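You operate a simulated robot arm through the tools that you are given. There is no shell and no other tool. Be economical: measure what you need, move in short steps, check, and stop when the job is done.

Carry out the task below with a simulated robot arm. There is one attempt and no reset: what you move stays moved.

Task
Take the slide block and leave it on the orange wiper. Then open the right drawer of the test bench, fetch the wax ring from the top of the board stand and set it in the inside the right drawer of the test bench and shut the drawer again. Then pull the winder three gate open. Do these in the order given.

Only the result counts: the job must be done as asked and must still hold three seconds after the hand-in. Knocking over, shifting, dropping, spilling or breaking anything else fails it.

Robot
A 7-joint arm with a two-finger gripper on a trunk, on a base that drives. Base frame: it is fixed to the floor where the robot stands at the start and does not move with it; the origin is under the middle of the robot, x ahead of it, y to its left, z up. Lengths are in mm, angles in rad, forces in N, time in s.
With the tool pointing down near the work surface it reaches from about 360 to 780 mm from the robot's upright axis, wherever it stands. Its first joint turns from -2.496 to 2.496 rad. Places, roughly: inside the right drawer of the test bench [4700, -6500, 800]; right drawer of the test bench [4700, -6400, 800]; wax ring (4x4x4 cm) [1200, -4100, 800]; winder three gate [-500, -1600, 800]. Payload 2.45 kg.
Tool frame: the origin (TCP) lies between the finger pads and is the grasp point; the fingertips stand 26 mm ahead of it; z points along the fingers, y is the line along which they close. The gripper opens to 96 mm. The gripper's body begins 69 mm behind the TCP.
Orientation is that of the tool frame in the base frame, as a unit quaternion [w, x, y, z]. With the fingers straight down and closing along the base's y, the tool's x points along the base's -x, its y along +y and its z along -z.

Tools
- The arm moves only by the tool arm_command. Its arguments are lists of equal length, an entry for each row: "hand": the gripper command, from -1 (shut) to 1 (fully open), values between in proportion; "linear": the shift along the base's x, y, z in units of 40 mm (1.0 is 40 mm), a list of three; "angular": the turn, a rotation vector about the base's x, y, z in units of 6 degrees (1.0 is 6 degrees), a list of three. In form: {"hand": [hand, ...], "linear": [[dx, dy, dz], ...], "angular": [[ax, ay, az], ...]}. A call has 1 to 8 rows; each row shifts and turns the commanded pose from where the row before left it. A call with a number of a shift or a turn outside -1 to 1 is refused whole. A row lasts 0.2 s, in which the tool goes at most 50 mm and 0.15 rad; a call with a longer step from one row to the next is refused whole, and so is a gripper value outside its range. Where a pose cannot be reached the arm comes as near as it can. A force on the tool above 40 N (or 10 N above the force at the start of the call, whichever is more), or a blocked arm, ends the call early, and 0.2 s more pass. Each finger halts on what it meets, pressing with about 31 N; the grip force reading is that of the motor and also rises with nothing between the fingers. The clock runs only during rows and for 0.2 s after the last one: add rows that do not move to give the fingers time. The reply holds the time, the measured pose of the TCP, the force on the tool along the base axes, the opening and the grip force, in the units named above and with some noise, with the torque about the TCP (base axes, N m) and any sound that the robot's microphone picked up.
- Cameras (640 x 400 px; columns grow to the right, rows downward): "scene" is now at [33.9, 170, 1373.1]; the picture's right is [-0.16, -0.99, 0.00], its down [-0.65, 0.11, -0.75] and it looks along [0.74, -0.12, -0.66] (base axes); focal length 287 px, centre (320, 200). "wrist" rides on the gripper at [82, 3, -98] in the tool frame; the picture's right is [-0.04, 1.00, 0.00], its down [-0.73, -0.03, -0.68] and it looks along [-0.68, -0.03, 0.73] (tool axes); focal length 256 px, centre (320, 200). There is no depth. A picture from a camera that has moved, and an enlarged one, comes with that camera's place and axes in the base frame and with its lens.
- capture(camera): a new picture of that camera. No time passes.
- move_column(by): slides the trunk up (or, below 0, down) by that many mm; the arm and the scene camera ride with it, the base frame stays. It gives what a move gives, with no picture.
- base_move(legs): drives the robot by 1 to 6 legs, each [ahead, turn to the left] in mm and rad, along the robot's own axes; the way and the turn of a leg run together, so that a leg with both is an arc; at most 1500 mm and 3.142 rad a leg. The arm and the cameras ride along, it lands a little off, and it stops where it bumps. It gives what a move gives.
- turn_head(pan, tilt): turns the head with the scene camera to pan (to the left, within 2.705 rad either way) and tilt (down, from -0.506 to 1.204), counted from straight ahead of the robot. It gives what a move gives.
- inspect(camera, box): a new picture of the part [left, top, right, bottom] of that camera's present view, enlarged. No time passes.
- close_job(): hands the job in; it is judged then, once.

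Go step by step. Nothing tells you exact positions but the pictures and the camera data: compare them with the known pose of the tool, close in by small moves and look again before you grip or let go. The budget is 165 turns and 108 pictures, counting those below and the enlarged ones. Unless the task says otherwise, let go and move clear before handing in.

The tools are called after ">>>" as a command line: name --argument value ..., lists and objects as JSON in quotes. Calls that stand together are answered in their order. arm_command: Moves the arm, as the interface text tells. Its arguments: {"type":"object","properties":{"hand":{"type":"array"},"linear":{"type":"array"},"angular":{"type":"array"}},"required":["hand","linear","angular"]} The other tools are called the same way: move_column (by) slides the trunk up or down; base_move (legs) drives the base; turn_head (pan, tilt) turns the head that bears the scene camera; capture (camera) takes a picture; inspect (camera, box) takes an enlarged picture of a part of a camera's view; close_job () hands the job in.

At the start:

```text
time: 0.0
tool_pos: [633.2, 196.6, 999.4]
tcp_rot: [-0.001, 0.0, 1.0, 0.0]
ft_force: [-0.1, -0.1, 0.0]
wrist_torque: [0.03, 0.0, 0.01]
grip_width: 95.9
grip_force: 0.0
trunk travel left (down, up): [-415.0, 225.0]
robot x, y, heading: [3.2, -0.1, 0.002]
head pan, tilt: [-0.162, 0.724]
```

scene: 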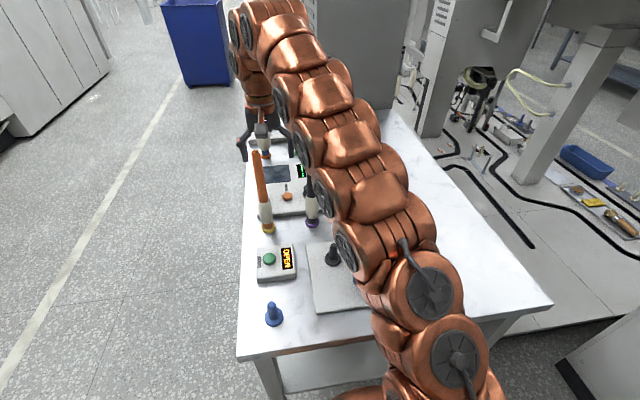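
wrist: 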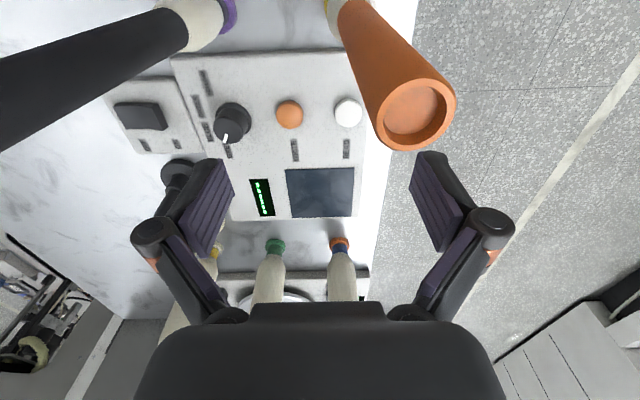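

The table in front holds several devices, but I can't yet tell which is the slide block and which is the orange wiper. I'll enlarge the views.

>>> inspect --camera "scene" --box '[220, 90, 400, 340]'

>>> inspect --camera "wrist" --box '[100, 0, 460, 310]'

```text
1.60 times, centred on (310, 215) of scene
camera zoom: at [33.9, 170.0, 1373.1], right [-0.16, -0.99, 0.0], down [-0.65, 0.11, -0.75], along [0.74, -0.12, -0.66], focal length 459 px, centre (336, 176)
```

zoom: 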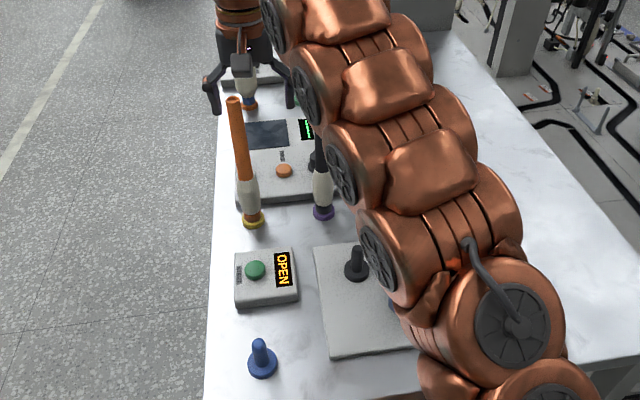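

```text
1.29 times, centred on (280, 155) of wrist
camera zoom: at [552.7, 198.1, 1097.7], right [0.04, 1.0, 0.0], down [0.73, -0.03, 0.68], along [0.68, -0.03, -0.73], focal length 330 px, centre (372, 258)
```

zoom: 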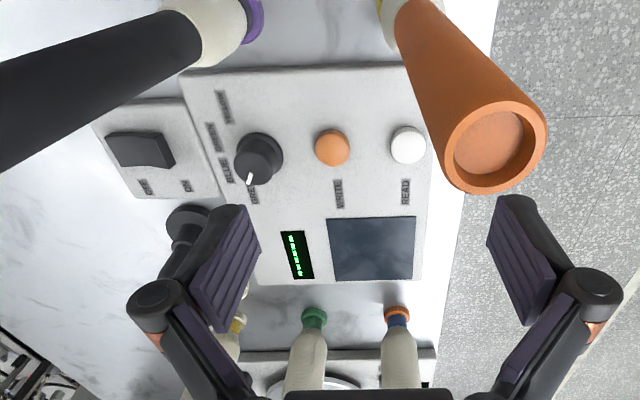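

The arm hides part of the table. I'll look around with the head first.

>>> turn_head --pan -0.9 --tilt 0.6

>>> capture --camera "scene"

>>> turn_head --pan -2.0 --tilt 0.4

>>> capture --camera "scene"

>>> turn_head --pan 0.9 --tilt 0.5

>>> capture --camera "scene"

```text
time: 1.1
tool_pos: [635.4, 195.5, 1000.1]
tcp_rot: [-0.001, 0.0, 1.0, 0.0]
ft_force: [-0.2, -0.7, 0.3]
wrist_torque: [-0.02, -0.02, 0.01]
grip_width: 96.2
grip_force: 0.0
trunk travel left (down, up): [-415.0, 225.0]
robot x, y, heading: [-0.3, 1.5, 0.0]
head pan, tilt: [-0.901, 0.6]
```

```text
103 pictures are left
camera scene: at [6.0, 114.3, 1383.8], right [-0.78, -0.62, 0.0], down [-0.35, 0.44, -0.83], along [0.51, -0.65, -0.56], focal length 287 px, centre (320, 200)
```

scene: 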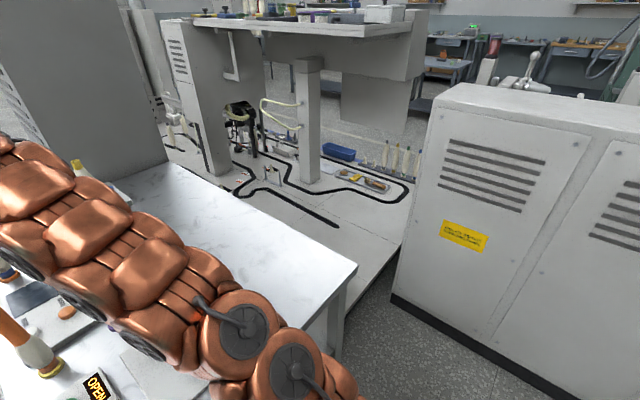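

```text
time: 2.4
tool_pos: [632.4, 196.7, 999.1]
tcp_rot: [0.001, 0.0, 1.0, 0.0]
ft_force: [0.0, 0.1, 0.3]
wrist_torque: [0.03, -0.02, 0.01]
grip_width: 95.9
grip_force: 0.0
trunk travel left (down, up): [-415.0, 225.0]
robot x, y, heading: [4.9, 2.5, 0.001]
head pan, tilt: [-2.0, 0.4]
```

```text
102 pictures are left
camera scene: at [-87.5, 99.2, 1402.1], right [-0.91, 0.42, 0.0], down [0.16, 0.35, -0.92], along [-0.38, -0.84, -0.39], focal length 287 px, centre (320, 200)
```

scene: 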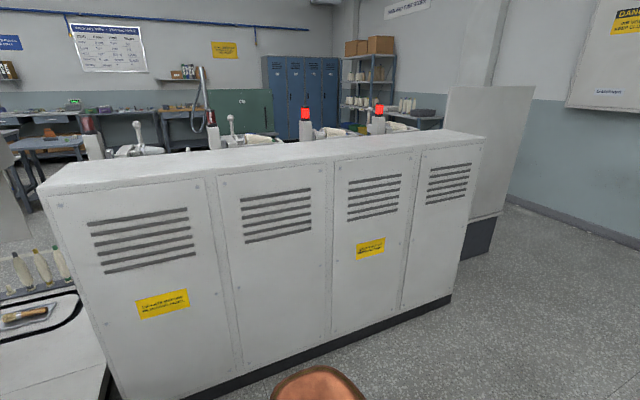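

```text
time: 5.0
tool_pos: [633.5, 195.2, 999.3]
tcp_rot: [-0.001, 0.0, 1.0, 0.0]
ft_force: [0.6, 0.7, 0.6]
wrist_torque: [0.0, 0.01, 0.0]
grip_width: 96.1
grip_force: 0.1
trunk travel left (down, up): [-415.0, 225.0]
robot x, y, heading: [0.6, -0.5, -0.001]
head pan, tilt: [0.901, 0.499]
```

```text
101 pictures are left
camera scene: at [7.6, 254.8, 1392.9], right [0.78, -0.62, 0.0], down [-0.3, -0.38, -0.88], along [0.55, 0.69, -0.48], focal length 287 px, centre (320, 200)
```

scene: 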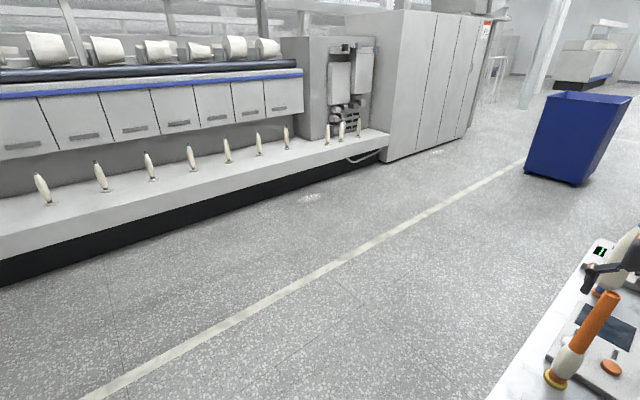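

The plant floor around is clear, so back to the table. I'll raise the tool and swing it to the right to uncover the table.

>>> move_column --by 150

>>> arm_command --hand '[1, 1, 1, 1, 1, 1, 1, 1]' --linear '[[0, -1, 0], [0, -1, 0], [0, -1, 0], [0, -1, 0], [0, -1, 0], [0, -1, 0], [0, -1, 0], [0, -1, 0]]' --angular '[[0, 0, 0], [0, 0, 0], [0, 0, 0], [0, 0, 0], [0, 0, 0], [0, 0, 0], [0, 0, 0], [0, 0, 0]]'

>>> turn_head --pan 0 --tilt 0.8

>>> capture --camera "scene"

>>> capture --camera "wrist"

```text
time: 6.7
tool_pos: [633.8, 196.4, 1150.2]
tcp_rot: [0.001, 0.0, 1.0, 0.0]
ft_force: [0.6, 0.2, -0.1]
wrist_torque: [-0.01, 0.02, 0.02]
grip_width: 96.0
grip_force: 0.0
trunk travel left (down, up): [-565.0, 75.0]
robot x, y, heading: [1.3, 3.3, -0.002]
head pan, tilt: [0.901, 0.499]
```

```text
time: 8.5
tool_pos: [633.4, -124.3, 1147.9]
tcp_rot: [-0.001, 0.0, 1.0, -0.001]
ft_force: [0.2, 0.2, 0.3]
wrist_torque: [-0.02, 0.0, -0.02]
grip_width: 96.0
grip_force: 0.1
trunk travel left (down, up): [-565.0, 75.0]
robot x, y, heading: [-0.3, 0.7, -0.001]
head pan, tilt: [0.901, 0.499]
```

```text
time: 9.7
tool_pos: [633.1, -124.6, 1150.0]
tcp_rot: [-0.001, 0.0, 1.0, 0.0]
ft_force: [-0.7, 0.4, -0.2]
wrist_torque: [0.03, -0.02, 0.01]
grip_width: 95.7
grip_force: 0.0
trunk travel left (down, up): [-565.0, 75.0]
robot x, y, heading: [3.0, 0.9, 0.005]
head pan, tilt: [0.0, 0.799]
```

```text
100 pictures are left
camera scene: at [31.7, 183.4, 1517.0], right [0.0, -1.0, 0.0], down [-0.72, 0.0, -0.7], along [0.7, 0.0, -0.72], focal length 287 px, centre (320, 200)
```

scene: 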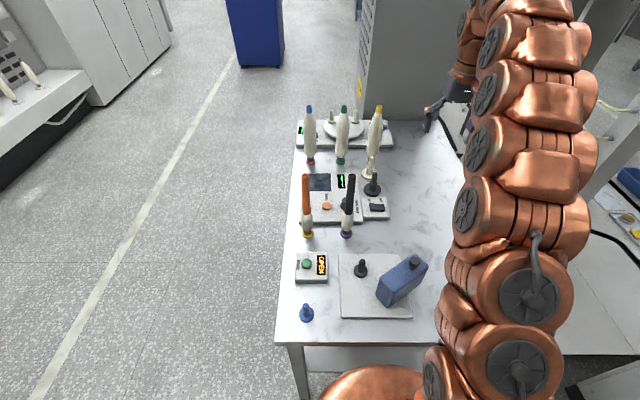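

```text
99 pictures are left
camera wrist: at [552.1, -122.3, 1247.3], right [0.04, 1.0, 0.0], down [0.73, -0.03, 0.68], along [0.68, -0.03, -0.73], focal length 256 px, centre (320, 200)
```

wrist: 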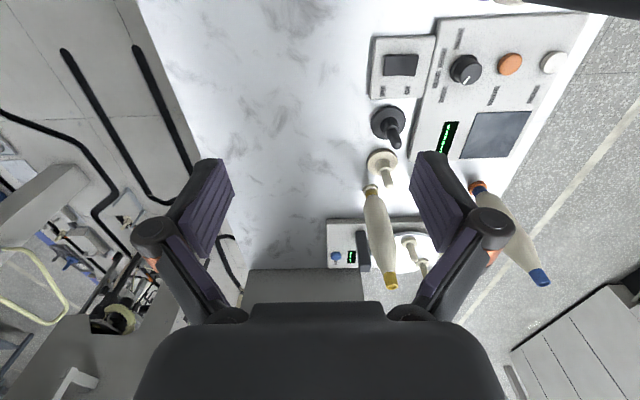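

>>> inspect --camera "scene" --box '[270, 90, 450, 200]'

>>> inspect --camera "scene" --box '[270, 220, 450, 340]'

```text
3.56 times, centred on (360, 145) of scene
camera zoom: at [31.7, 183.4, 1517.0], right [0.0, -1.0, 0.0], down [-0.72, 0.0, -0.7], along [0.7, 0.0, -0.72], focal length 1019 px, centre (178, 396)
```

zoom: 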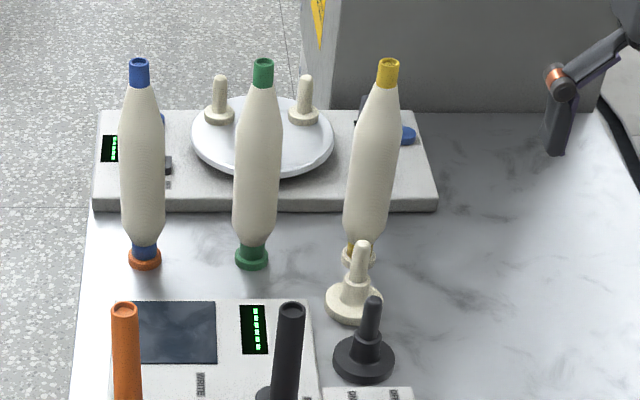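

```text
3.33 times, centred on (360, 280) of scene
camera zoom: at [31.7, 183.4, 1517.0], right [0.0, -1.0, 0.0], down [-0.72, 0.0, -0.7], along [0.7, 0.0, -0.72], focal length 955 px, centre (187, -67)
```

zoom: 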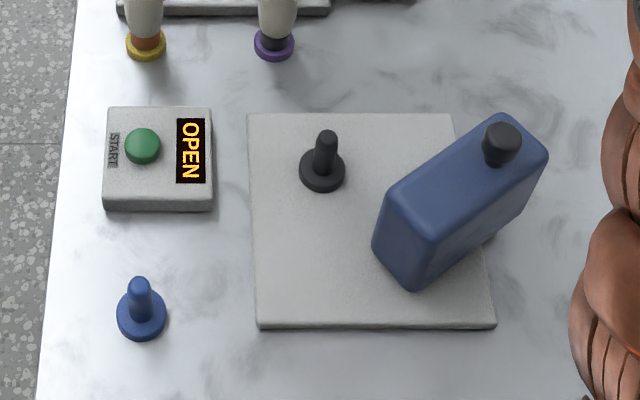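

Nothing on this table is clearly a slide block or an orange wiper. I'll zoom in on the conveyor deck and the benches to the right.

>>> turn_head --pan -0.8 --tilt 0.35

>>> capture --camera "scene"

>>> inspect --camera "scene" --box '[170, 190, 450, 365]'

>>> inspect --camera "scene" --box '[180, 50, 420, 200]'

>>> inspect --camera "scene" --box '[400, 50, 640, 200]'

```text
time: 10.8
tool_pos: [633.0, -125.0, 1149.4]
tcp_rot: [0.0, 0.0, 1.0, 0.0]
ft_force: [0.4, -0.4, -0.8]
wrist_torque: [0.01, 0.02, 0.01]
grip_width: 96.0
grip_force: 0.0
trunk travel left (down, up): [-565.0, 75.0]
robot x, y, heading: [2.1, 2.9, 0.004]
head pan, tilt: [-0.799, 0.351]
```

```text
96 pictures are left
camera scene: at [16.0, 116.6, 1556.6], right [-0.72, -0.7, 0.0], down [-0.24, 0.25, -0.94], along [0.66, -0.67, -0.34], focal length 287 px, centre (320, 200)
```

scene: 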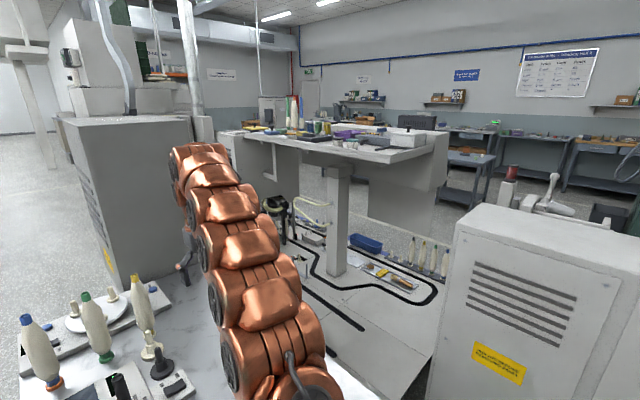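

```text
2.29 times, centred on (310, 278) of scene
camera zoom: at [16.0, 116.6, 1556.6], right [-0.72, -0.7, 0.0], down [-0.24, 0.25, -0.94], along [0.66, -0.67, -0.34], focal length 655 px, centre (343, 23)
```

zoom: 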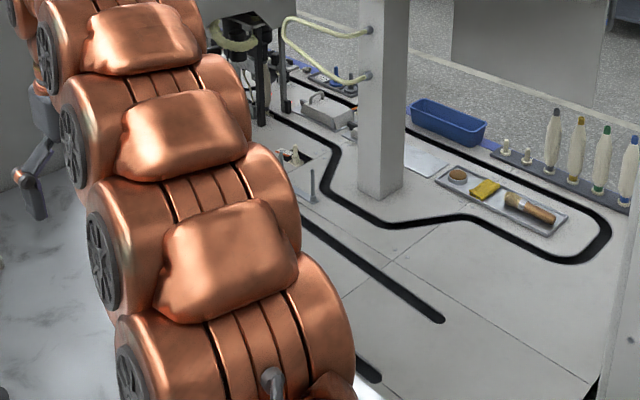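

```text
2.67 times, centred on (300, 125) of scene
camera zoom: at [16.0, 116.6, 1556.6], right [-0.72, -0.7, 0.0], down [-0.24, 0.25, -0.94], along [0.66, -0.67, -0.34], focal length 764 px, centre (373, 400)
```

zoom: 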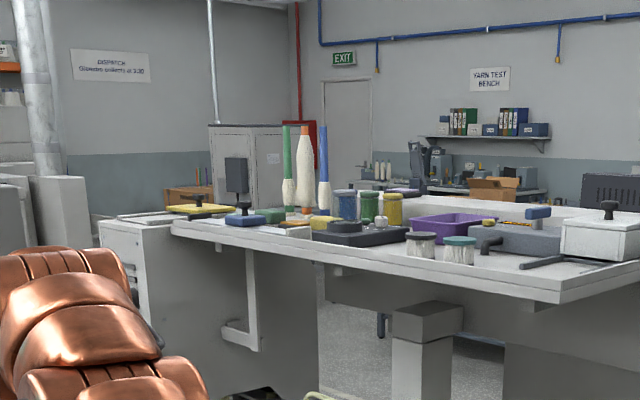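

```text
2.67 times, centred on (520, 125) of scene
camera zoom: at [16.0, 116.6, 1556.6], right [-0.72, -0.7, 0.0], down [-0.24, 0.25, -0.94], along [0.66, -0.67, -0.34], focal length 764 px, centre (-213, 400)
```

zoom: 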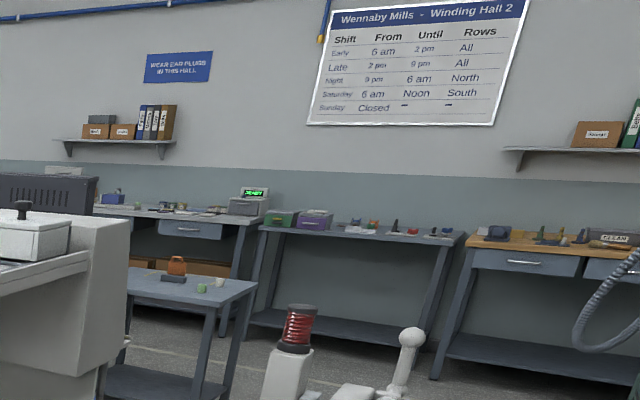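

The bench objects are spread over the hall: the small blue table matches the board stand and the far benches match the test bench. I'll survey behind for a driving route.

>>> turn_head --pan -2.6 --tilt 0.35

>>> capture --camera "scene"

>>> turn_head --pan -1.6 --tilt 0.35

>>> capture --camera "scene"

>>> inspect --camera "scene" --box '[0, 50, 320, 250]'

>>> inspect --camera "scene" --box '[320, 50, 640, 250]'

```text
time: 12.6
tool_pos: [634.8, -126.1, 1149.3]
tcp_rot: [-0.001, 0.0, 1.0, 0.0]
ft_force: [-0.1, 0.4, -0.4]
wrist_torque: [0.0, -0.01, 0.01]
grip_width: 96.1
grip_force: 0.0
trunk travel left (down, up): [-565.0, 75.0]
robot x, y, heading: [3.0, -0.6, 0.004]
head pan, tilt: [-2.601, 0.351]
```

```text
92 pictures are left
camera scene: at [-128.7, 135.3, 1556.6], right [-0.52, 0.86, 0.0], down [0.29, 0.18, -0.94], along [-0.8, -0.48, -0.34], focal length 287 px, centre (320, 200)
```

scene: 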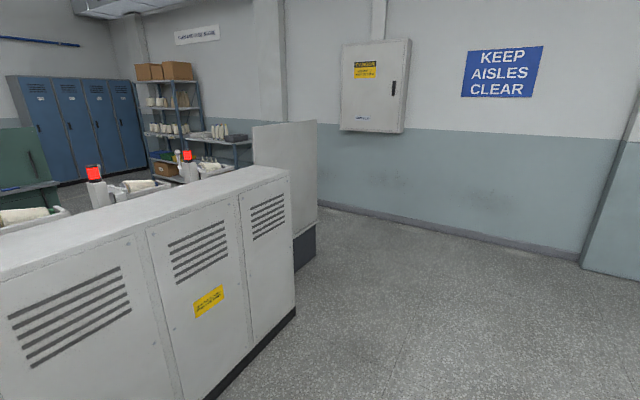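

```text
time: 13.9
tool_pos: [633.1, -124.2, 1150.5]
tcp_rot: [0.0, 0.0, 1.0, 0.0]
ft_force: [-0.8, -0.3, 0.0]
wrist_torque: [0.0, -0.02, -0.01]
grip_width: 96.0
grip_force: 0.1
trunk travel left (down, up): [-565.0, 75.0]
robot x, y, heading: [1.7, -1.5, 0.003]
head pan, tilt: [-1.6, 0.351]
```

```text
91 pictures are left
camera scene: at [-51.8, 90.3, 1556.6], right [-1.0, 0.03, 0.0], down [0.01, 0.34, -0.94], along [-0.03, -0.94, -0.34], focal length 287 px, centre (320, 200)
```

scene: 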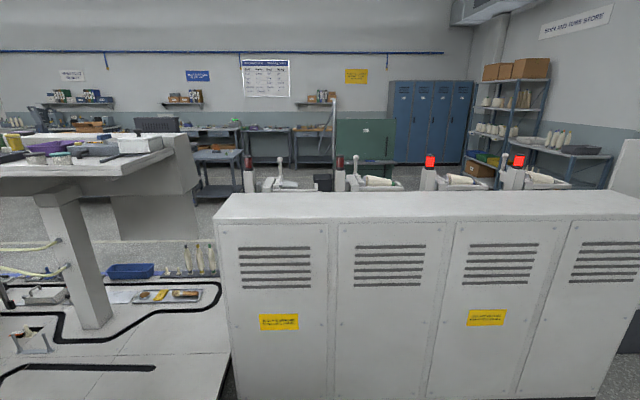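

```text
2.00 times, centred on (160, 150) of scene
camera zoom: at [-51.8, 90.3, 1556.6], right [-1.0, 0.03, 0.0], down [0.01, 0.34, -0.94], along [-0.03, -0.94, -0.34], focal length 573 px, centre (640, 300)
```

zoom: 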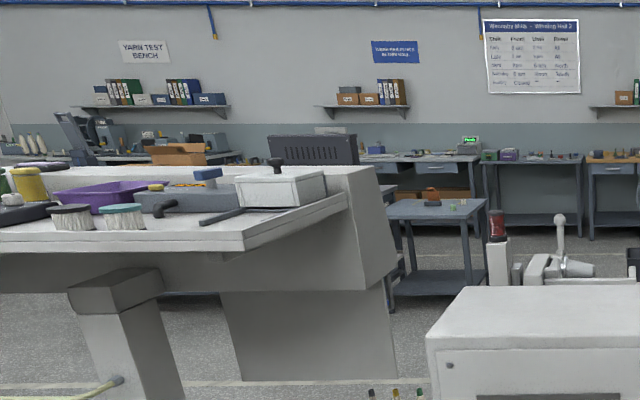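

```text
2.00 times, centred on (480, 150) of scene
camera zoom: at [-51.8, 90.3, 1556.6], right [-1.0, 0.03, 0.0], down [0.01, 0.34, -0.94], along [-0.03, -0.94, -0.34], focal length 573 px, centre (0, 300)
```

zoom: 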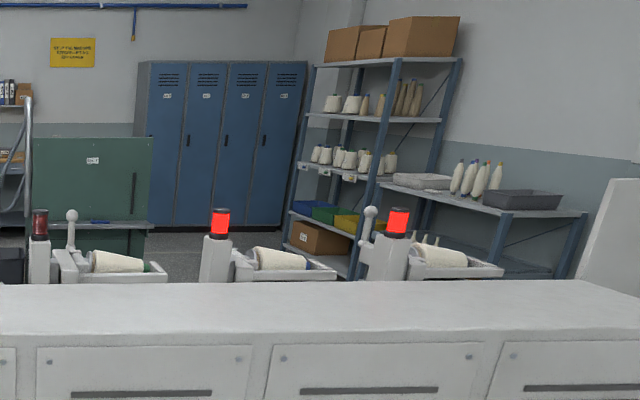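

I'll zoom in harder on the island bench, the small blue table and the benches along the back wall.

>>> inspect --camera "scene" --box '[180, 120, 340, 220]'

>>> inspect --camera "scene" --box '[0, 110, 180, 220]'

>>> turn_head --pan -0.6 --tilt 0.2

>>> capture --camera "scene"

>>> turn_head --pan 0.0 --tilt 0.1

>>> capture --camera "scene"

```text
4.00 times, centred on (260, 170) of scene
camera zoom: at [-51.8, 90.3, 1556.6], right [-1.0, 0.03, 0.0], down [0.01, 0.34, -0.94], along [-0.03, -0.94, -0.34], focal length 1146 px, centre (560, 320)
```

zoom: 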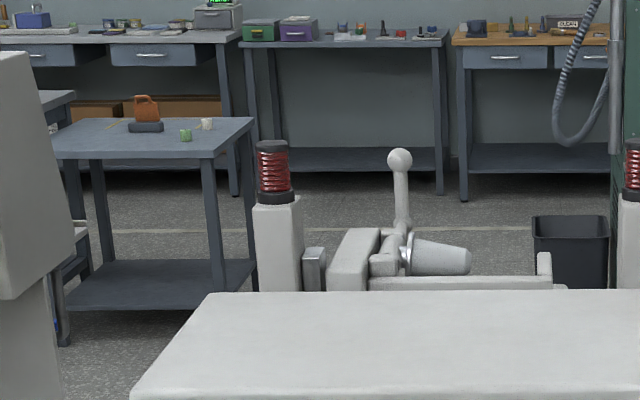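

```text
3.56 times, centred on (90, 165) of scene
camera zoom: at [-51.8, 90.3, 1556.6], right [-1.0, 0.03, 0.0], down [0.01, 0.34, -0.94], along [-0.03, -0.94, -0.34], focal length 1019 px, centre (1138, 324)
```

zoom: 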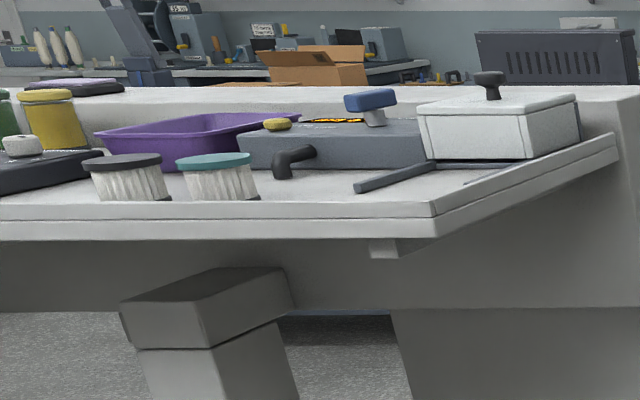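

```text
time: 15.2
tool_pos: [633.4, -124.5, 1148.8]
tcp_rot: [0.0, -0.001, 1.0, 0.0]
ft_force: [-0.3, -0.9, 0.6]
wrist_torque: [-0.02, 0.02, -0.01]
grip_width: 95.9
grip_force: 0.0
trunk travel left (down, up): [-565.0, 75.0]
robot x, y, heading: [0.3, 2.5, 0.002]
head pan, tilt: [-0.6, 0.201]
```

```text
86 pictures are left
camera scene: at [27.9, 130.6, 1570.6], right [-0.57, -0.82, 0.0], down [-0.16, 0.11, -0.98], along [0.81, -0.55, -0.2], focal length 287 px, centre (320, 200)
```

scene: 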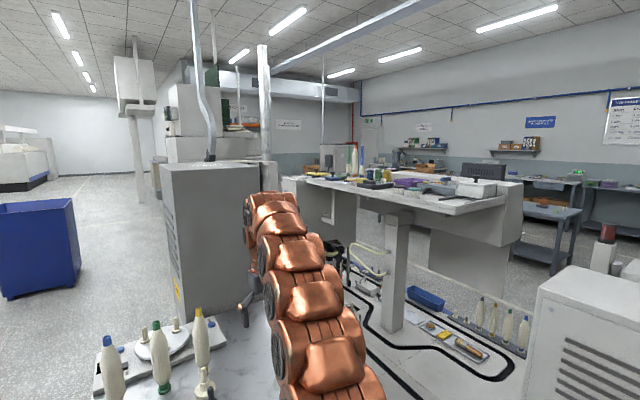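

```text
time: 16.2
tool_pos: [632.8, -125.4, 1148.6]
tcp_rot: [0.0, 0.001, 1.0, 0.0]
ft_force: [-0.7, -0.4, 0.7]
wrist_torque: [0.0, -0.02, 0.01]
grip_width: 95.9
grip_force: 0.2
trunk travel left (down, up): [-565.0, 75.0]
robot x, y, heading: [0.3, 1.1, 0.002]
head pan, tilt: [0.0, 0.099]
```

```text
85 pictures are left
camera scene: at [43.1, 183.3, 1580.0], right [0.0, -1.0, 0.0], down [-0.1, 0.0, -0.99], along [0.99, 0.0, -0.1], focal length 287 px, centre (320, 200)
```

scene: 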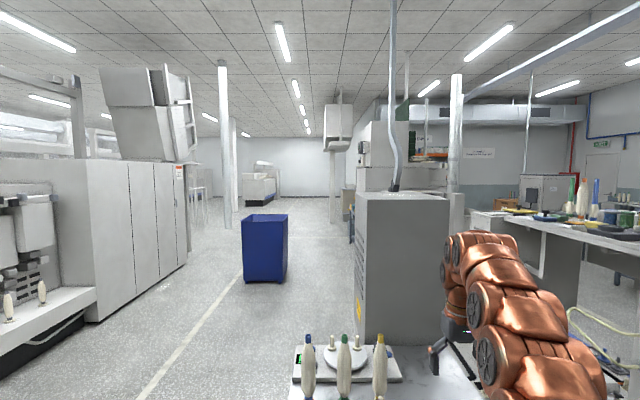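

I need a closer look from the south side, and the aisle to the west looks clear. I'll tuck the arm in a little and drive around the winder row.

>>> arm_command --hand '[1, 1, 1, 1]' --linear '[[-1, 0, 0], [-1, 0, 0], [-1, 0, 0], [-1, 0, 0]]' --angular '[[0, 0, 0], [0, 0, 0], [0, 0, 0], [0, 0, 0]]'

>>> base_move --legs '[[-1500, 0], [-1450, 0], [0, -1.571]]'

>>> turn_head --pan 0.2 --tilt 0.35

>>> capture --camera "scene"

```text
time: 17.2
tool_pos: [475.1, -123.6, 1149.4]
tcp_rot: [0.0, 0.0, 1.0, 0.001]
ft_force: [0.7, -0.6, -0.1]
wrist_torque: [0.0, 0.05, -0.04]
grip_width: 96.1
grip_force: 0.0
trunk travel left (down, up): [-565.0, 75.0]
robot x, y, heading: [-1.1, 2.9, -0.001]
head pan, tilt: [0.0, 0.099]
```

```text
time: 35.2
tool_pos: [-3067.6, -466.3, 1149.2]
tcp_rot: [0.0, 0.705, 0.709, 0.0]
ft_force: [-0.4, -0.3, -0.5]
wrist_torque: [-0.03, -0.04, 0.01]
grip_width: 95.8
grip_force: 0.0
trunk travel left (down, up): [-565.0, 75.0]
robot x, y, heading: [-2946.7, 8.4, -1.566]
head pan, tilt: [0.0, 0.099]
```

```text
time: 36.0
tool_pos: [-3067.1, -465.3, 1149.3]
tcp_rot: [0.0, 0.705, 0.71, 0.0]
ft_force: [0.7, 0.3, 0.0]
wrist_torque: [-0.07, -0.03, 0.02]
grip_width: 96.1
grip_force: 0.0
trunk travel left (down, up): [-565.0, 75.0]
robot x, y, heading: [-2946.8, 10.0, -1.565]
head pan, tilt: [0.201, 0.351]
```

```text
84 pictures are left
camera scene: at [-2745.3, -28.4, 1556.7], right [-0.98, -0.21, 0.0], down [-0.07, 0.34, -0.94], along [0.19, -0.92, -0.34], focal length 287 px, centre (320, 200)
```

scene: 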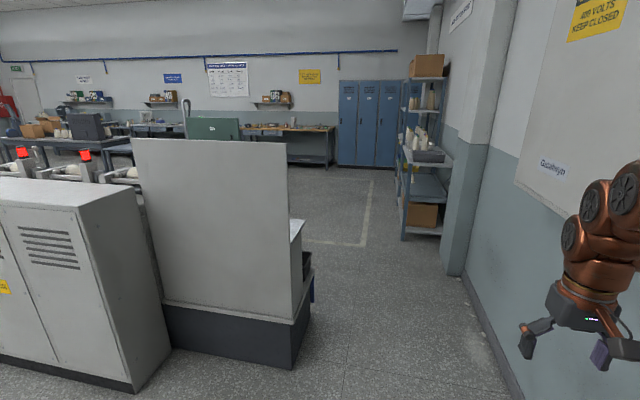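

The aisle between the end cabinet and the wall is clear. I'll go down it and stop south of the winder row facing east.

>>> base_move --legs '[[0, 0.1], [1500, 0], [1350, 0], [0, 1.465]]'

>>> turn_head --pan 0.0 --tilt 0.35

>>> capture --camera "scene"

>>> turn_head --pan -0.9 --tilt 0.35

>>> capture --camera "scene"

```text
time: 54.0
tool_pos: [-2165.9, -2999.9, 1149.9]
tcp_rot: [0.0, 0.011, 1.0, 0.0]
ft_force: [0.7, -0.2, 0.6]
wrist_torque: [-0.01, 0.0, -0.02]
grip_width: 95.8
grip_force: 0.0
trunk travel left (down, up): [-565.0, 75.0]
robot x, y, heading: [-2639.3, -2866.2, -0.019]
head pan, tilt: [0.201, 0.351]
```

```text
time: 54.7
tool_pos: [-2165.1, -2999.8, 1148.4]
tcp_rot: [-0.001, 0.01, 1.0, 0.0]
ft_force: [0.2, -0.4, 0.0]
wrist_torque: [0.02, -0.01, 0.01]
grip_width: 96.2
grip_force: 0.0
trunk travel left (down, up): [-565.0, 75.0]
robot x, y, heading: [-2639.4, -2865.4, -0.022]
head pan, tilt: [0.0, 0.351]
```

```text
83 pictures are left
camera scene: at [-2589.6, -2683.4, 1556.6], right [-0.02, -1.0, 0.0], down [-0.34, 0.01, -0.94], along [0.94, -0.02, -0.34], focal length 287 px, centre (320, 200)
```

scene: 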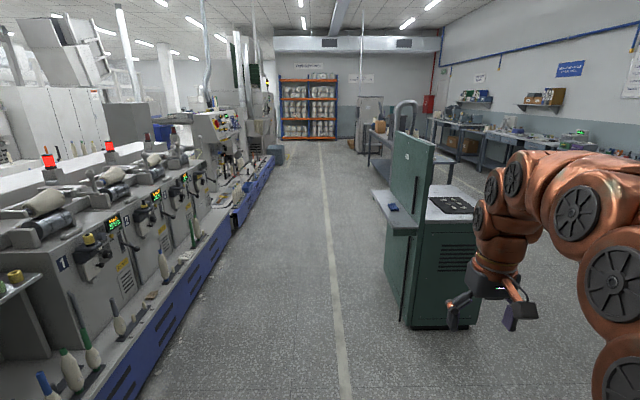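

```text
time: 55.9
tool_pos: [-2164.1, -2998.7, 1148.9]
tcp_rot: [0.0, 0.011, 1.0, 0.0]
ft_force: [-0.3, -0.3, 0.2]
wrist_torque: [-0.01, -0.01, 0.01]
grip_width: 96.0
grip_force: 0.1
trunk travel left (down, up): [-565.0, 75.0]
robot x, y, heading: [-2638.3, -2862.0, -0.023]
head pan, tilt: [-0.901, 0.351]
```

```text
82 pictures are left
camera scene: at [-2626.4, -2755.6, 1556.6], right [-0.8, -0.6, 0.0], down [-0.21, 0.27, -0.94], along [0.57, -0.75, -0.34], focal length 287 px, centre (320, 200)
```

scene: 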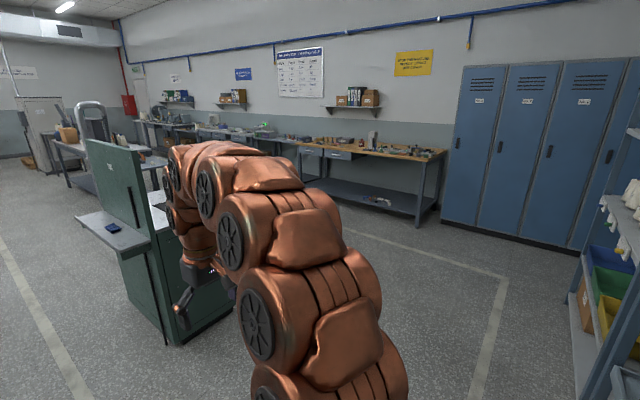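

Winder unit 1 is nearest, so the units count up toward the east. I'll zoom in on the back benches and the winder front.

>>> inspect --camera "scene" --box '[280, 110, 460, 220]'

>>> inspect --camera "scene" --box '[130, 90, 290, 190]'

>>> turn_head --pan 0.45 --tilt 0.5

>>> capture --camera "scene"

```text
3.56 times, centred on (370, 165) of scene
camera zoom: at [-2626.4, -2755.6, 1556.6], right [-0.8, -0.6, 0.0], down [-0.21, 0.27, -0.94], along [0.57, -0.75, -0.34], focal length 1019 px, centre (142, 324)
```

zoom: 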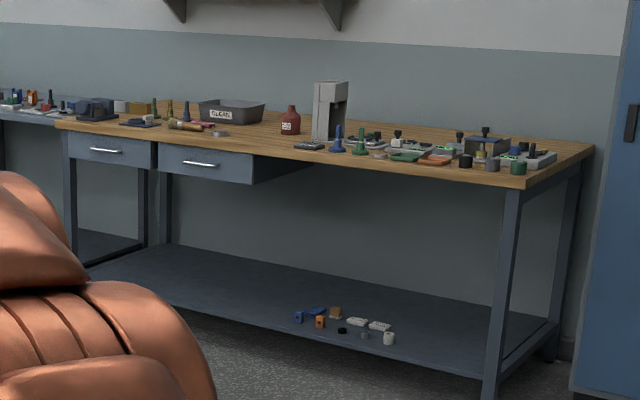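

```text
4.00 times, centred on (210, 140) of scene
camera zoom: at [-2626.4, -2755.6, 1556.6], right [-0.8, -0.6, 0.0], down [-0.21, 0.27, -0.94], along [0.57, -0.75, -0.34], focal length 1146 px, centre (760, 440)
```

zoom: 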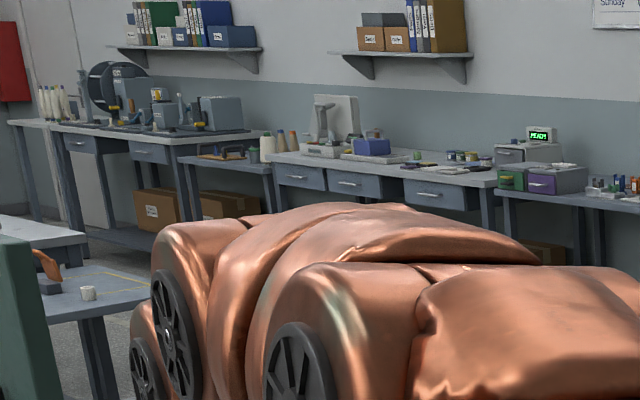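

```text
time: 57.4
tool_pos: [-2165.1, -2999.7, 1149.8]
tcp_rot: [-0.001, 0.01, 1.0, -0.001]
ft_force: [-0.7, -0.2, 0.1]
wrist_torque: [-0.03, 0.03, 0.04]
grip_width: 95.9
grip_force: 0.0
trunk travel left (down, up): [-565.0, 75.0]
robot x, y, heading: [-2636.0, -2863.6, -0.017]
head pan, tilt: [0.45, 0.499]
```

```text
79 pictures are left
camera scene: at [-2599.9, -2643.7, 1542.9], right [0.41, -0.91, 0.0], down [-0.44, -0.2, -0.88], along [0.8, 0.36, -0.48], focal length 287 px, centre (320, 200)
```

scene: 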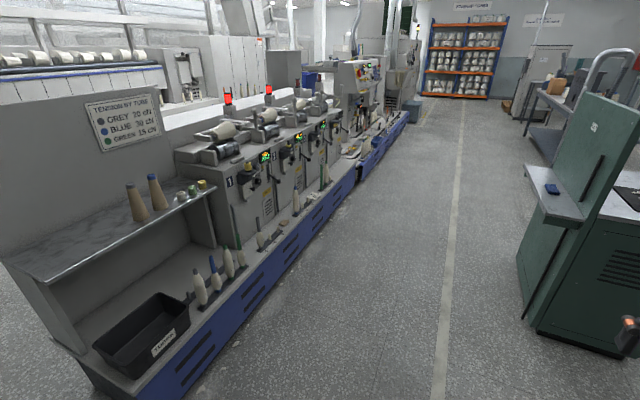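

The orange piece on a dark base at the small blue table is a candidate for the wiper. I'll drive down the aisle and look at that table and the other side up close.

>>> base_move --legs '[[0, 0.148], [1450, 0], [1450, 0], [0, -0.13]]'

>>> turn_head --pan -0.9 --tilt 0.4

>>> capture --camera "scene"

>>> turn_head --pan 0.6 --tilt 0.4

>>> capture --camera "scene"

```text
time: 72.6
tool_pos: [701.4, -2617.7, 1148.9]
tcp_rot: [0.0, 0.009, 1.0, 0.0]
ft_force: [0.0, -0.6, -0.5]
wrist_torque: [-0.03, 0.04, 0.03]
grip_width: 95.8
grip_force: 0.0
trunk travel left (down, up): [-565.0, 75.0]
robot x, y, heading: [231.7, -2487.0, -0.024]
head pan, tilt: [0.45, 0.499]
```

```text
time: 74.1
tool_pos: [701.0, -2616.7, 1148.6]
tcp_rot: [0.001, 0.01, 1.0, 0.0]
ft_force: [-0.7, 0.4, 1.0]
wrist_torque: [-0.01, 0.01, 0.04]
grip_width: 95.8
grip_force: 0.0
trunk travel left (down, up): [-565.0, 75.0]
robot x, y, heading: [228.6, -2486.1, -0.017]
head pan, tilt: [-0.901, 0.4]
```

```text
78 pictures are left
camera scene: at [240.0, -2373.6, 1552.1], right [-0.8, -0.61, 0.0], down [-0.24, 0.31, -0.92], along [0.56, -0.73, -0.39], focal length 287 px, centre (320, 200)
```

scene: 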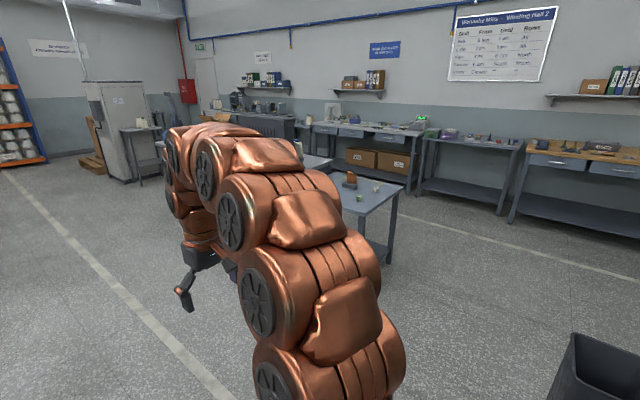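

```text
time: 75.7
tool_pos: [702.1, -2616.1, 1149.3]
tcp_rot: [0.0, 0.01, 1.0, 0.0]
ft_force: [0.0, -0.4, -0.2]
wrist_torque: [0.02, -0.01, 0.02]
grip_width: 96.2
grip_force: 0.0
trunk travel left (down, up): [-565.0, 75.0]
robot x, y, heading: [232.9, -2483.2, -0.018]
head pan, tilt: [0.6, 0.4]
```

```text
77 pictures are left
camera scene: at [261.3, -2249.1, 1552.1], right [0.55, -0.84, 0.0], down [-0.33, -0.21, -0.92], along [0.77, 0.51, -0.39], focal length 287 px, centre (320, 200)
```

scene: 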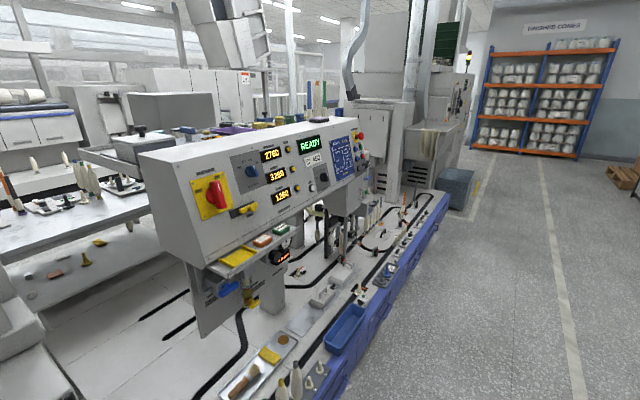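

I'll enlarge the panel shelf and the small table.

>>> inspect --camera "scene" --box '[190, 190, 420, 400]'

>>> turn_head --pan -0.9 --tilt 0.4

>>> inspect --camera "scene" --box '[300, 100, 460, 220]'

```text
1.90 times, centred on (305, 295) of scene
camera zoom: at [261.3, -2249.1, 1552.1], right [0.55, -0.84, 0.0], down [-0.33, -0.21, -0.92], along [0.77, 0.51, -0.39], focal length 546 px, centre (349, 19)
```

zoom: 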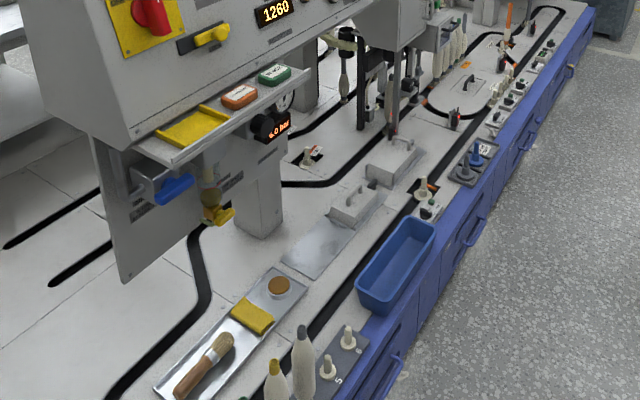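

```text
time: 77.3
tool_pos: [701.5, -2616.8, 1150.2]
tcp_rot: [0.0, 0.009, 1.0, 0.0]
ft_force: [-0.5, 0.5, -0.5]
wrist_torque: [-0.01, 0.0, 0.0]
grip_width: 95.9
grip_force: 0.0
trunk travel left (down, up): [-565.0, 75.0]
robot x, y, heading: [232.0, -2483.6, -0.018]
head pan, tilt: [-0.901, 0.4]
```

```text
3.33 times, centred on (380, 160) of scene
camera zoom: at [240.0, -2373.6, 1552.1], right [-0.8, -0.61, 0.0], down [-0.24, 0.31, -0.92], along [0.56, -0.73, -0.39], focal length 955 px, centre (120, 333)
```

zoom: 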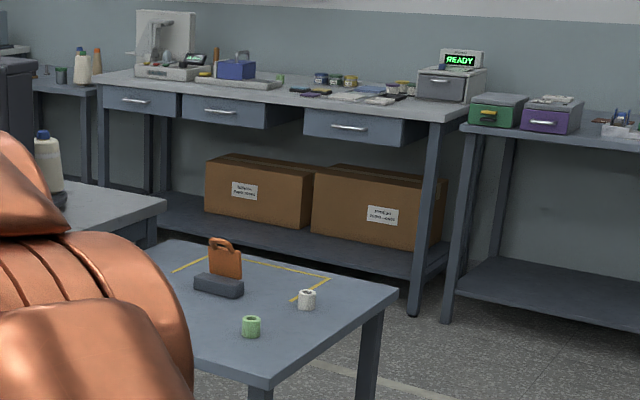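

The small table carries a green and a white ring. I'll zoom in on the labels on the panel shelf and the station row.

>>> inspect --camera "scene" --box '[335, 160, 405, 204]'

>>> turn_head --pan 0.6 --tilt 0.4

>>> inspect --camera "scene" --box '[210, 210, 310, 275]'

>>> inspect --camera "scene" --box '[320, 190, 450, 310]'

```text
9.09 times, centred on (370, 182) of scene
camera zoom: at [240.0, -2373.6, 1552.1], right [-0.8, -0.61, 0.0], down [-0.24, 0.31, -0.92], along [0.56, -0.73, -0.39], focal length 2606 px, centre (-134, 364)
```

zoom: 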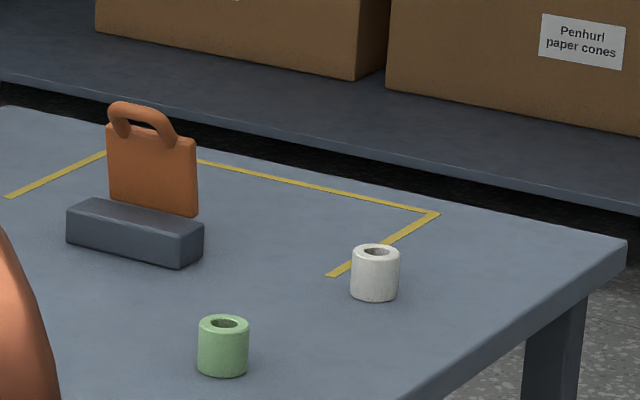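

```text
time: 78.9
tool_pos: [702.2, -2618.5, 1149.6]
tcp_rot: [0.0, 0.01, 1.0, 0.001]
ft_force: [0.2, 0.6, -0.8]
wrist_torque: [0.01, 0.03, 0.01]
grip_width: 95.9
grip_force: 0.1
trunk travel left (down, up): [-565.0, 75.0]
robot x, y, heading: [229.5, -2484.9, -0.019]
head pan, tilt: [0.6, 0.4]
```

```text
6.15 times, centred on (260, 242) of scene
camera zoom: at [261.3, -2249.1, 1552.1], right [0.55, -0.84, 0.0], down [-0.33, -0.21, -0.92], along [0.77, 0.51, -0.39], focal length 1764 px, centre (689, -62)
```

zoom: 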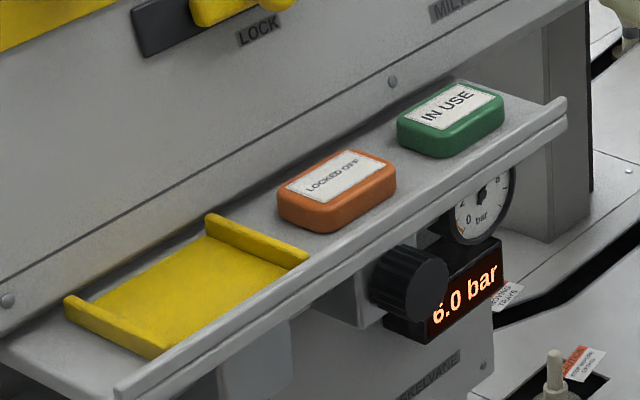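

```text
3.33 times, centred on (385, 250) of scene
camera zoom: at [261.3, -2249.1, 1552.1], right [0.55, -0.84, 0.0], down [-0.33, -0.21, -0.92], along [0.77, 0.51, -0.39], focal length 955 px, centre (103, 33)
```

zoom: 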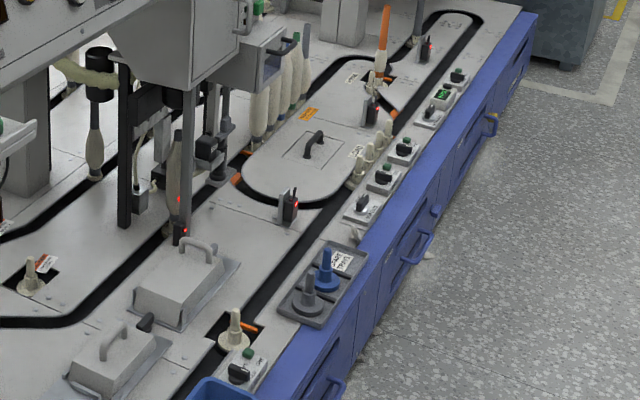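

The paddle and rings on the small table don't settle it, but the wooden maintenance bench had flat orange and green pieces. I'll drive south into the open area between the green stand and the small table and look.

>>> base_move --legs '[[0, -1.49], [1400, 0], [1300, 0], [0, -0.4]]'

>>> turn_head --pan -0.2 --tilt 0.35

>>> capture --camera "scene"

>>> turn_head --pan 0.8 --tilt 0.35

>>> capture --camera "scene"

```text
time: 96.8
tool_pos: [238.1, -5578.6, 1148.1]
tcp_rot: [0.001, 0.805, 0.593, 0.0]
ft_force: [-0.1, -0.2, -0.8]
wrist_torque: [-0.04, -0.01, 0.02]
grip_width: 95.8
grip_force: 0.1
trunk travel left (down, up): [-565.0, 75.0]
robot x, y, heading: [498.9, -5160.8, -1.872]
head pan, tilt: [0.6, 0.4]
```

```text
time: 97.9
tool_pos: [237.9, -5578.3, 1149.7]
tcp_rot: [0.001, 0.805, 0.593, 0.001]
ft_force: [-0.3, 0.5, -0.3]
wrist_torque: [0.01, 0.02, 0.01]
grip_width: 96.0
grip_force: 0.0
trunk travel left (down, up): [-565.0, 75.0]
robot x, y, heading: [498.8, -5160.8, -1.874]
head pan, tilt: [-0.201, 0.351]
```

```text
71 pictures are left
camera scene: at [641.7, -5246.7, 1556.6], right [-0.88, 0.48, 0.0], down [0.17, 0.3, -0.94], along [-0.45, -0.82, -0.34], focal length 287 px, centre (320, 200)
```

scene: 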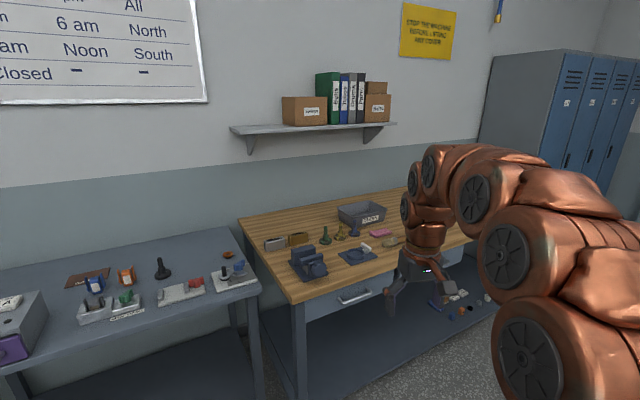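

```text
time: 99.2
tool_pos: [237.7, -5577.4, 1148.8]
tcp_rot: [0.0, 0.804, 0.594, 0.0]
ft_force: [-0.2, -1.1, -0.3]
wrist_torque: [-0.01, -0.01, 0.0]
grip_width: 95.8
grip_force: 0.0
trunk travel left (down, up): [-565.0, 75.0]
robot x, y, heading: [497.7, -5160.8, -1.871]
head pan, tilt: [0.799, 0.351]
```

```text
70 pictures are left
camera scene: at [730.9, -5246.9, 1556.6], right [-0.88, -0.48, 0.0], down [-0.16, 0.3, -0.94], along [0.45, -0.83, -0.34], focal length 287 px, centre (320, 200)
```

scene: 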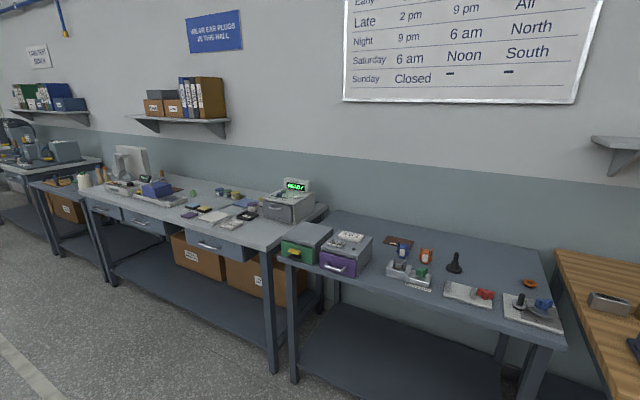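

This bench has small slide fixtures with coloured blocks and an orange piece. I'll zoom in.

>>> inspect --camera "scene" --box '[370, 225, 560, 340]'

>>> inspect --camera "scene" --box '[80, 140, 320, 270]'

>>> turn_head --pan -0.2 --tilt 0.35

>>> inspect --camera "scene" --box '[240, 190, 410, 290]'

```text
3.37 times, centred on (465, 282) of scene
camera zoom: at [730.9, -5246.9, 1556.6], right [-0.88, -0.48, 0.0], down [-0.16, 0.3, -0.94], along [0.45, -0.83, -0.34], focal length 965 px, centre (-168, -78)
```

zoom: 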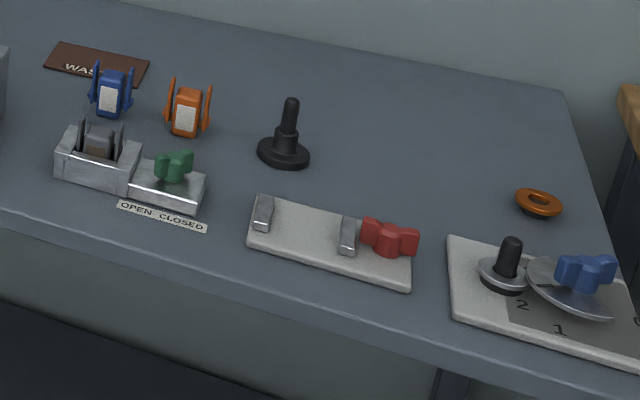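

```text
2.67 times, centred on (200, 205) of scene
camera zoom: at [730.9, -5246.9, 1556.6], right [-0.88, -0.48, 0.0], down [-0.16, 0.3, -0.94], along [0.45, -0.83, -0.34], focal length 764 px, centre (640, 187)
```

zoom: 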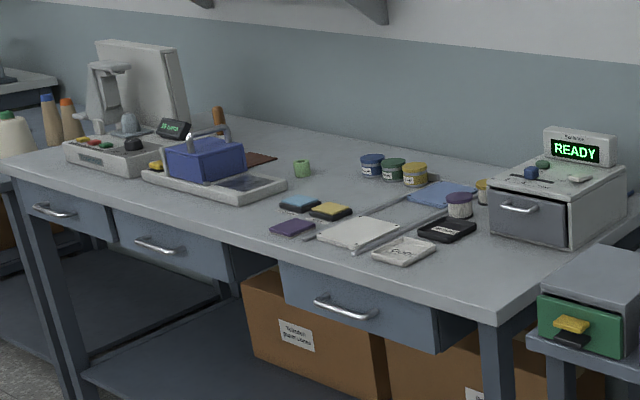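

```text
time: 100.4
tool_pos: [238.1, -5577.7, 1148.7]
tcp_rot: [0.0, 0.805, 0.593, 0.0]
ft_force: [0.5, -0.1, -0.8]
wrist_torque: [-0.01, 0.0, 0.0]
grip_width: 95.9
grip_force: 0.0
trunk travel left (down, up): [-565.0, 75.0]
robot x, y, heading: [496.9, -5163.6, -1.868]
head pan, tilt: [-0.201, 0.351]
```

```text
3.76 times, centred on (325, 240) of scene
camera zoom: at [641.7, -5246.7, 1556.6], right [-0.88, 0.48, 0.0], down [0.17, 0.3, -0.94], along [-0.45, -0.82, -0.34], focal length 1079 px, centre (301, 49)
```

zoom: 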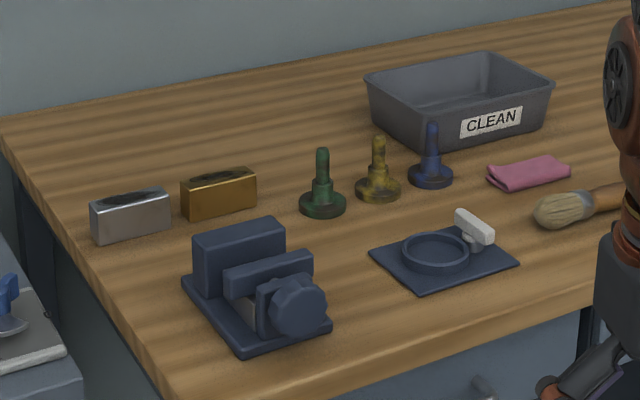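

The pink cloth suggests "wiper" means a cleaning cloth, and an orange one seemed to lie on the bench's west end. I'll drive west along the bench to view it.

>>> base_move --legs '[[0, -1.27], [1450, 0], [0, 1.57]]'

>>> turn_head --pan 0.25 --tilt 0.5

>>> capture --camera "scene"

```text
time: 114.6
tool_pos: [-1082.5, -5620.4, 1149.7]
tcp_rot: [0.001, 0.71, 0.704, -0.001]
ft_force: [-0.1, 0.1, 0.4]
wrist_torque: [0.01, 0.02, -0.02]
grip_width: 96.0
grip_force: 0.1
trunk travel left (down, up): [-565.0, 75.0]
robot x, y, heading: [-956.5, -5143.1, -1.583]
head pan, tilt: [-0.201, 0.351]
```

```text
time: 115.5
tool_pos: [-1083.2, -5620.6, 1150.0]
tcp_rot: [0.0, 0.711, 0.703, 0.0]
ft_force: [0.0, -0.3, 1.2]
wrist_torque: [0.01, 0.0, 0.0]
grip_width: 96.0
grip_force: 0.1
trunk travel left (down, up): [-565.0, 75.0]
robot x, y, heading: [-958.0, -5149.2, -1.574]
head pan, tilt: [0.25, 0.499]
```

```text
66 pictures are left
camera scene: at [-749.3, -5186.0, 1543.0], right [-0.97, -0.24, 0.0], down [-0.11, 0.47, -0.88], along [0.21, -0.85, -0.48], focal length 287 px, centre (320, 200)
```

scene: 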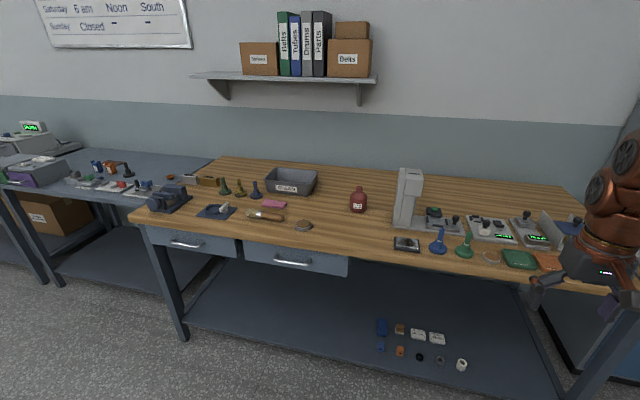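

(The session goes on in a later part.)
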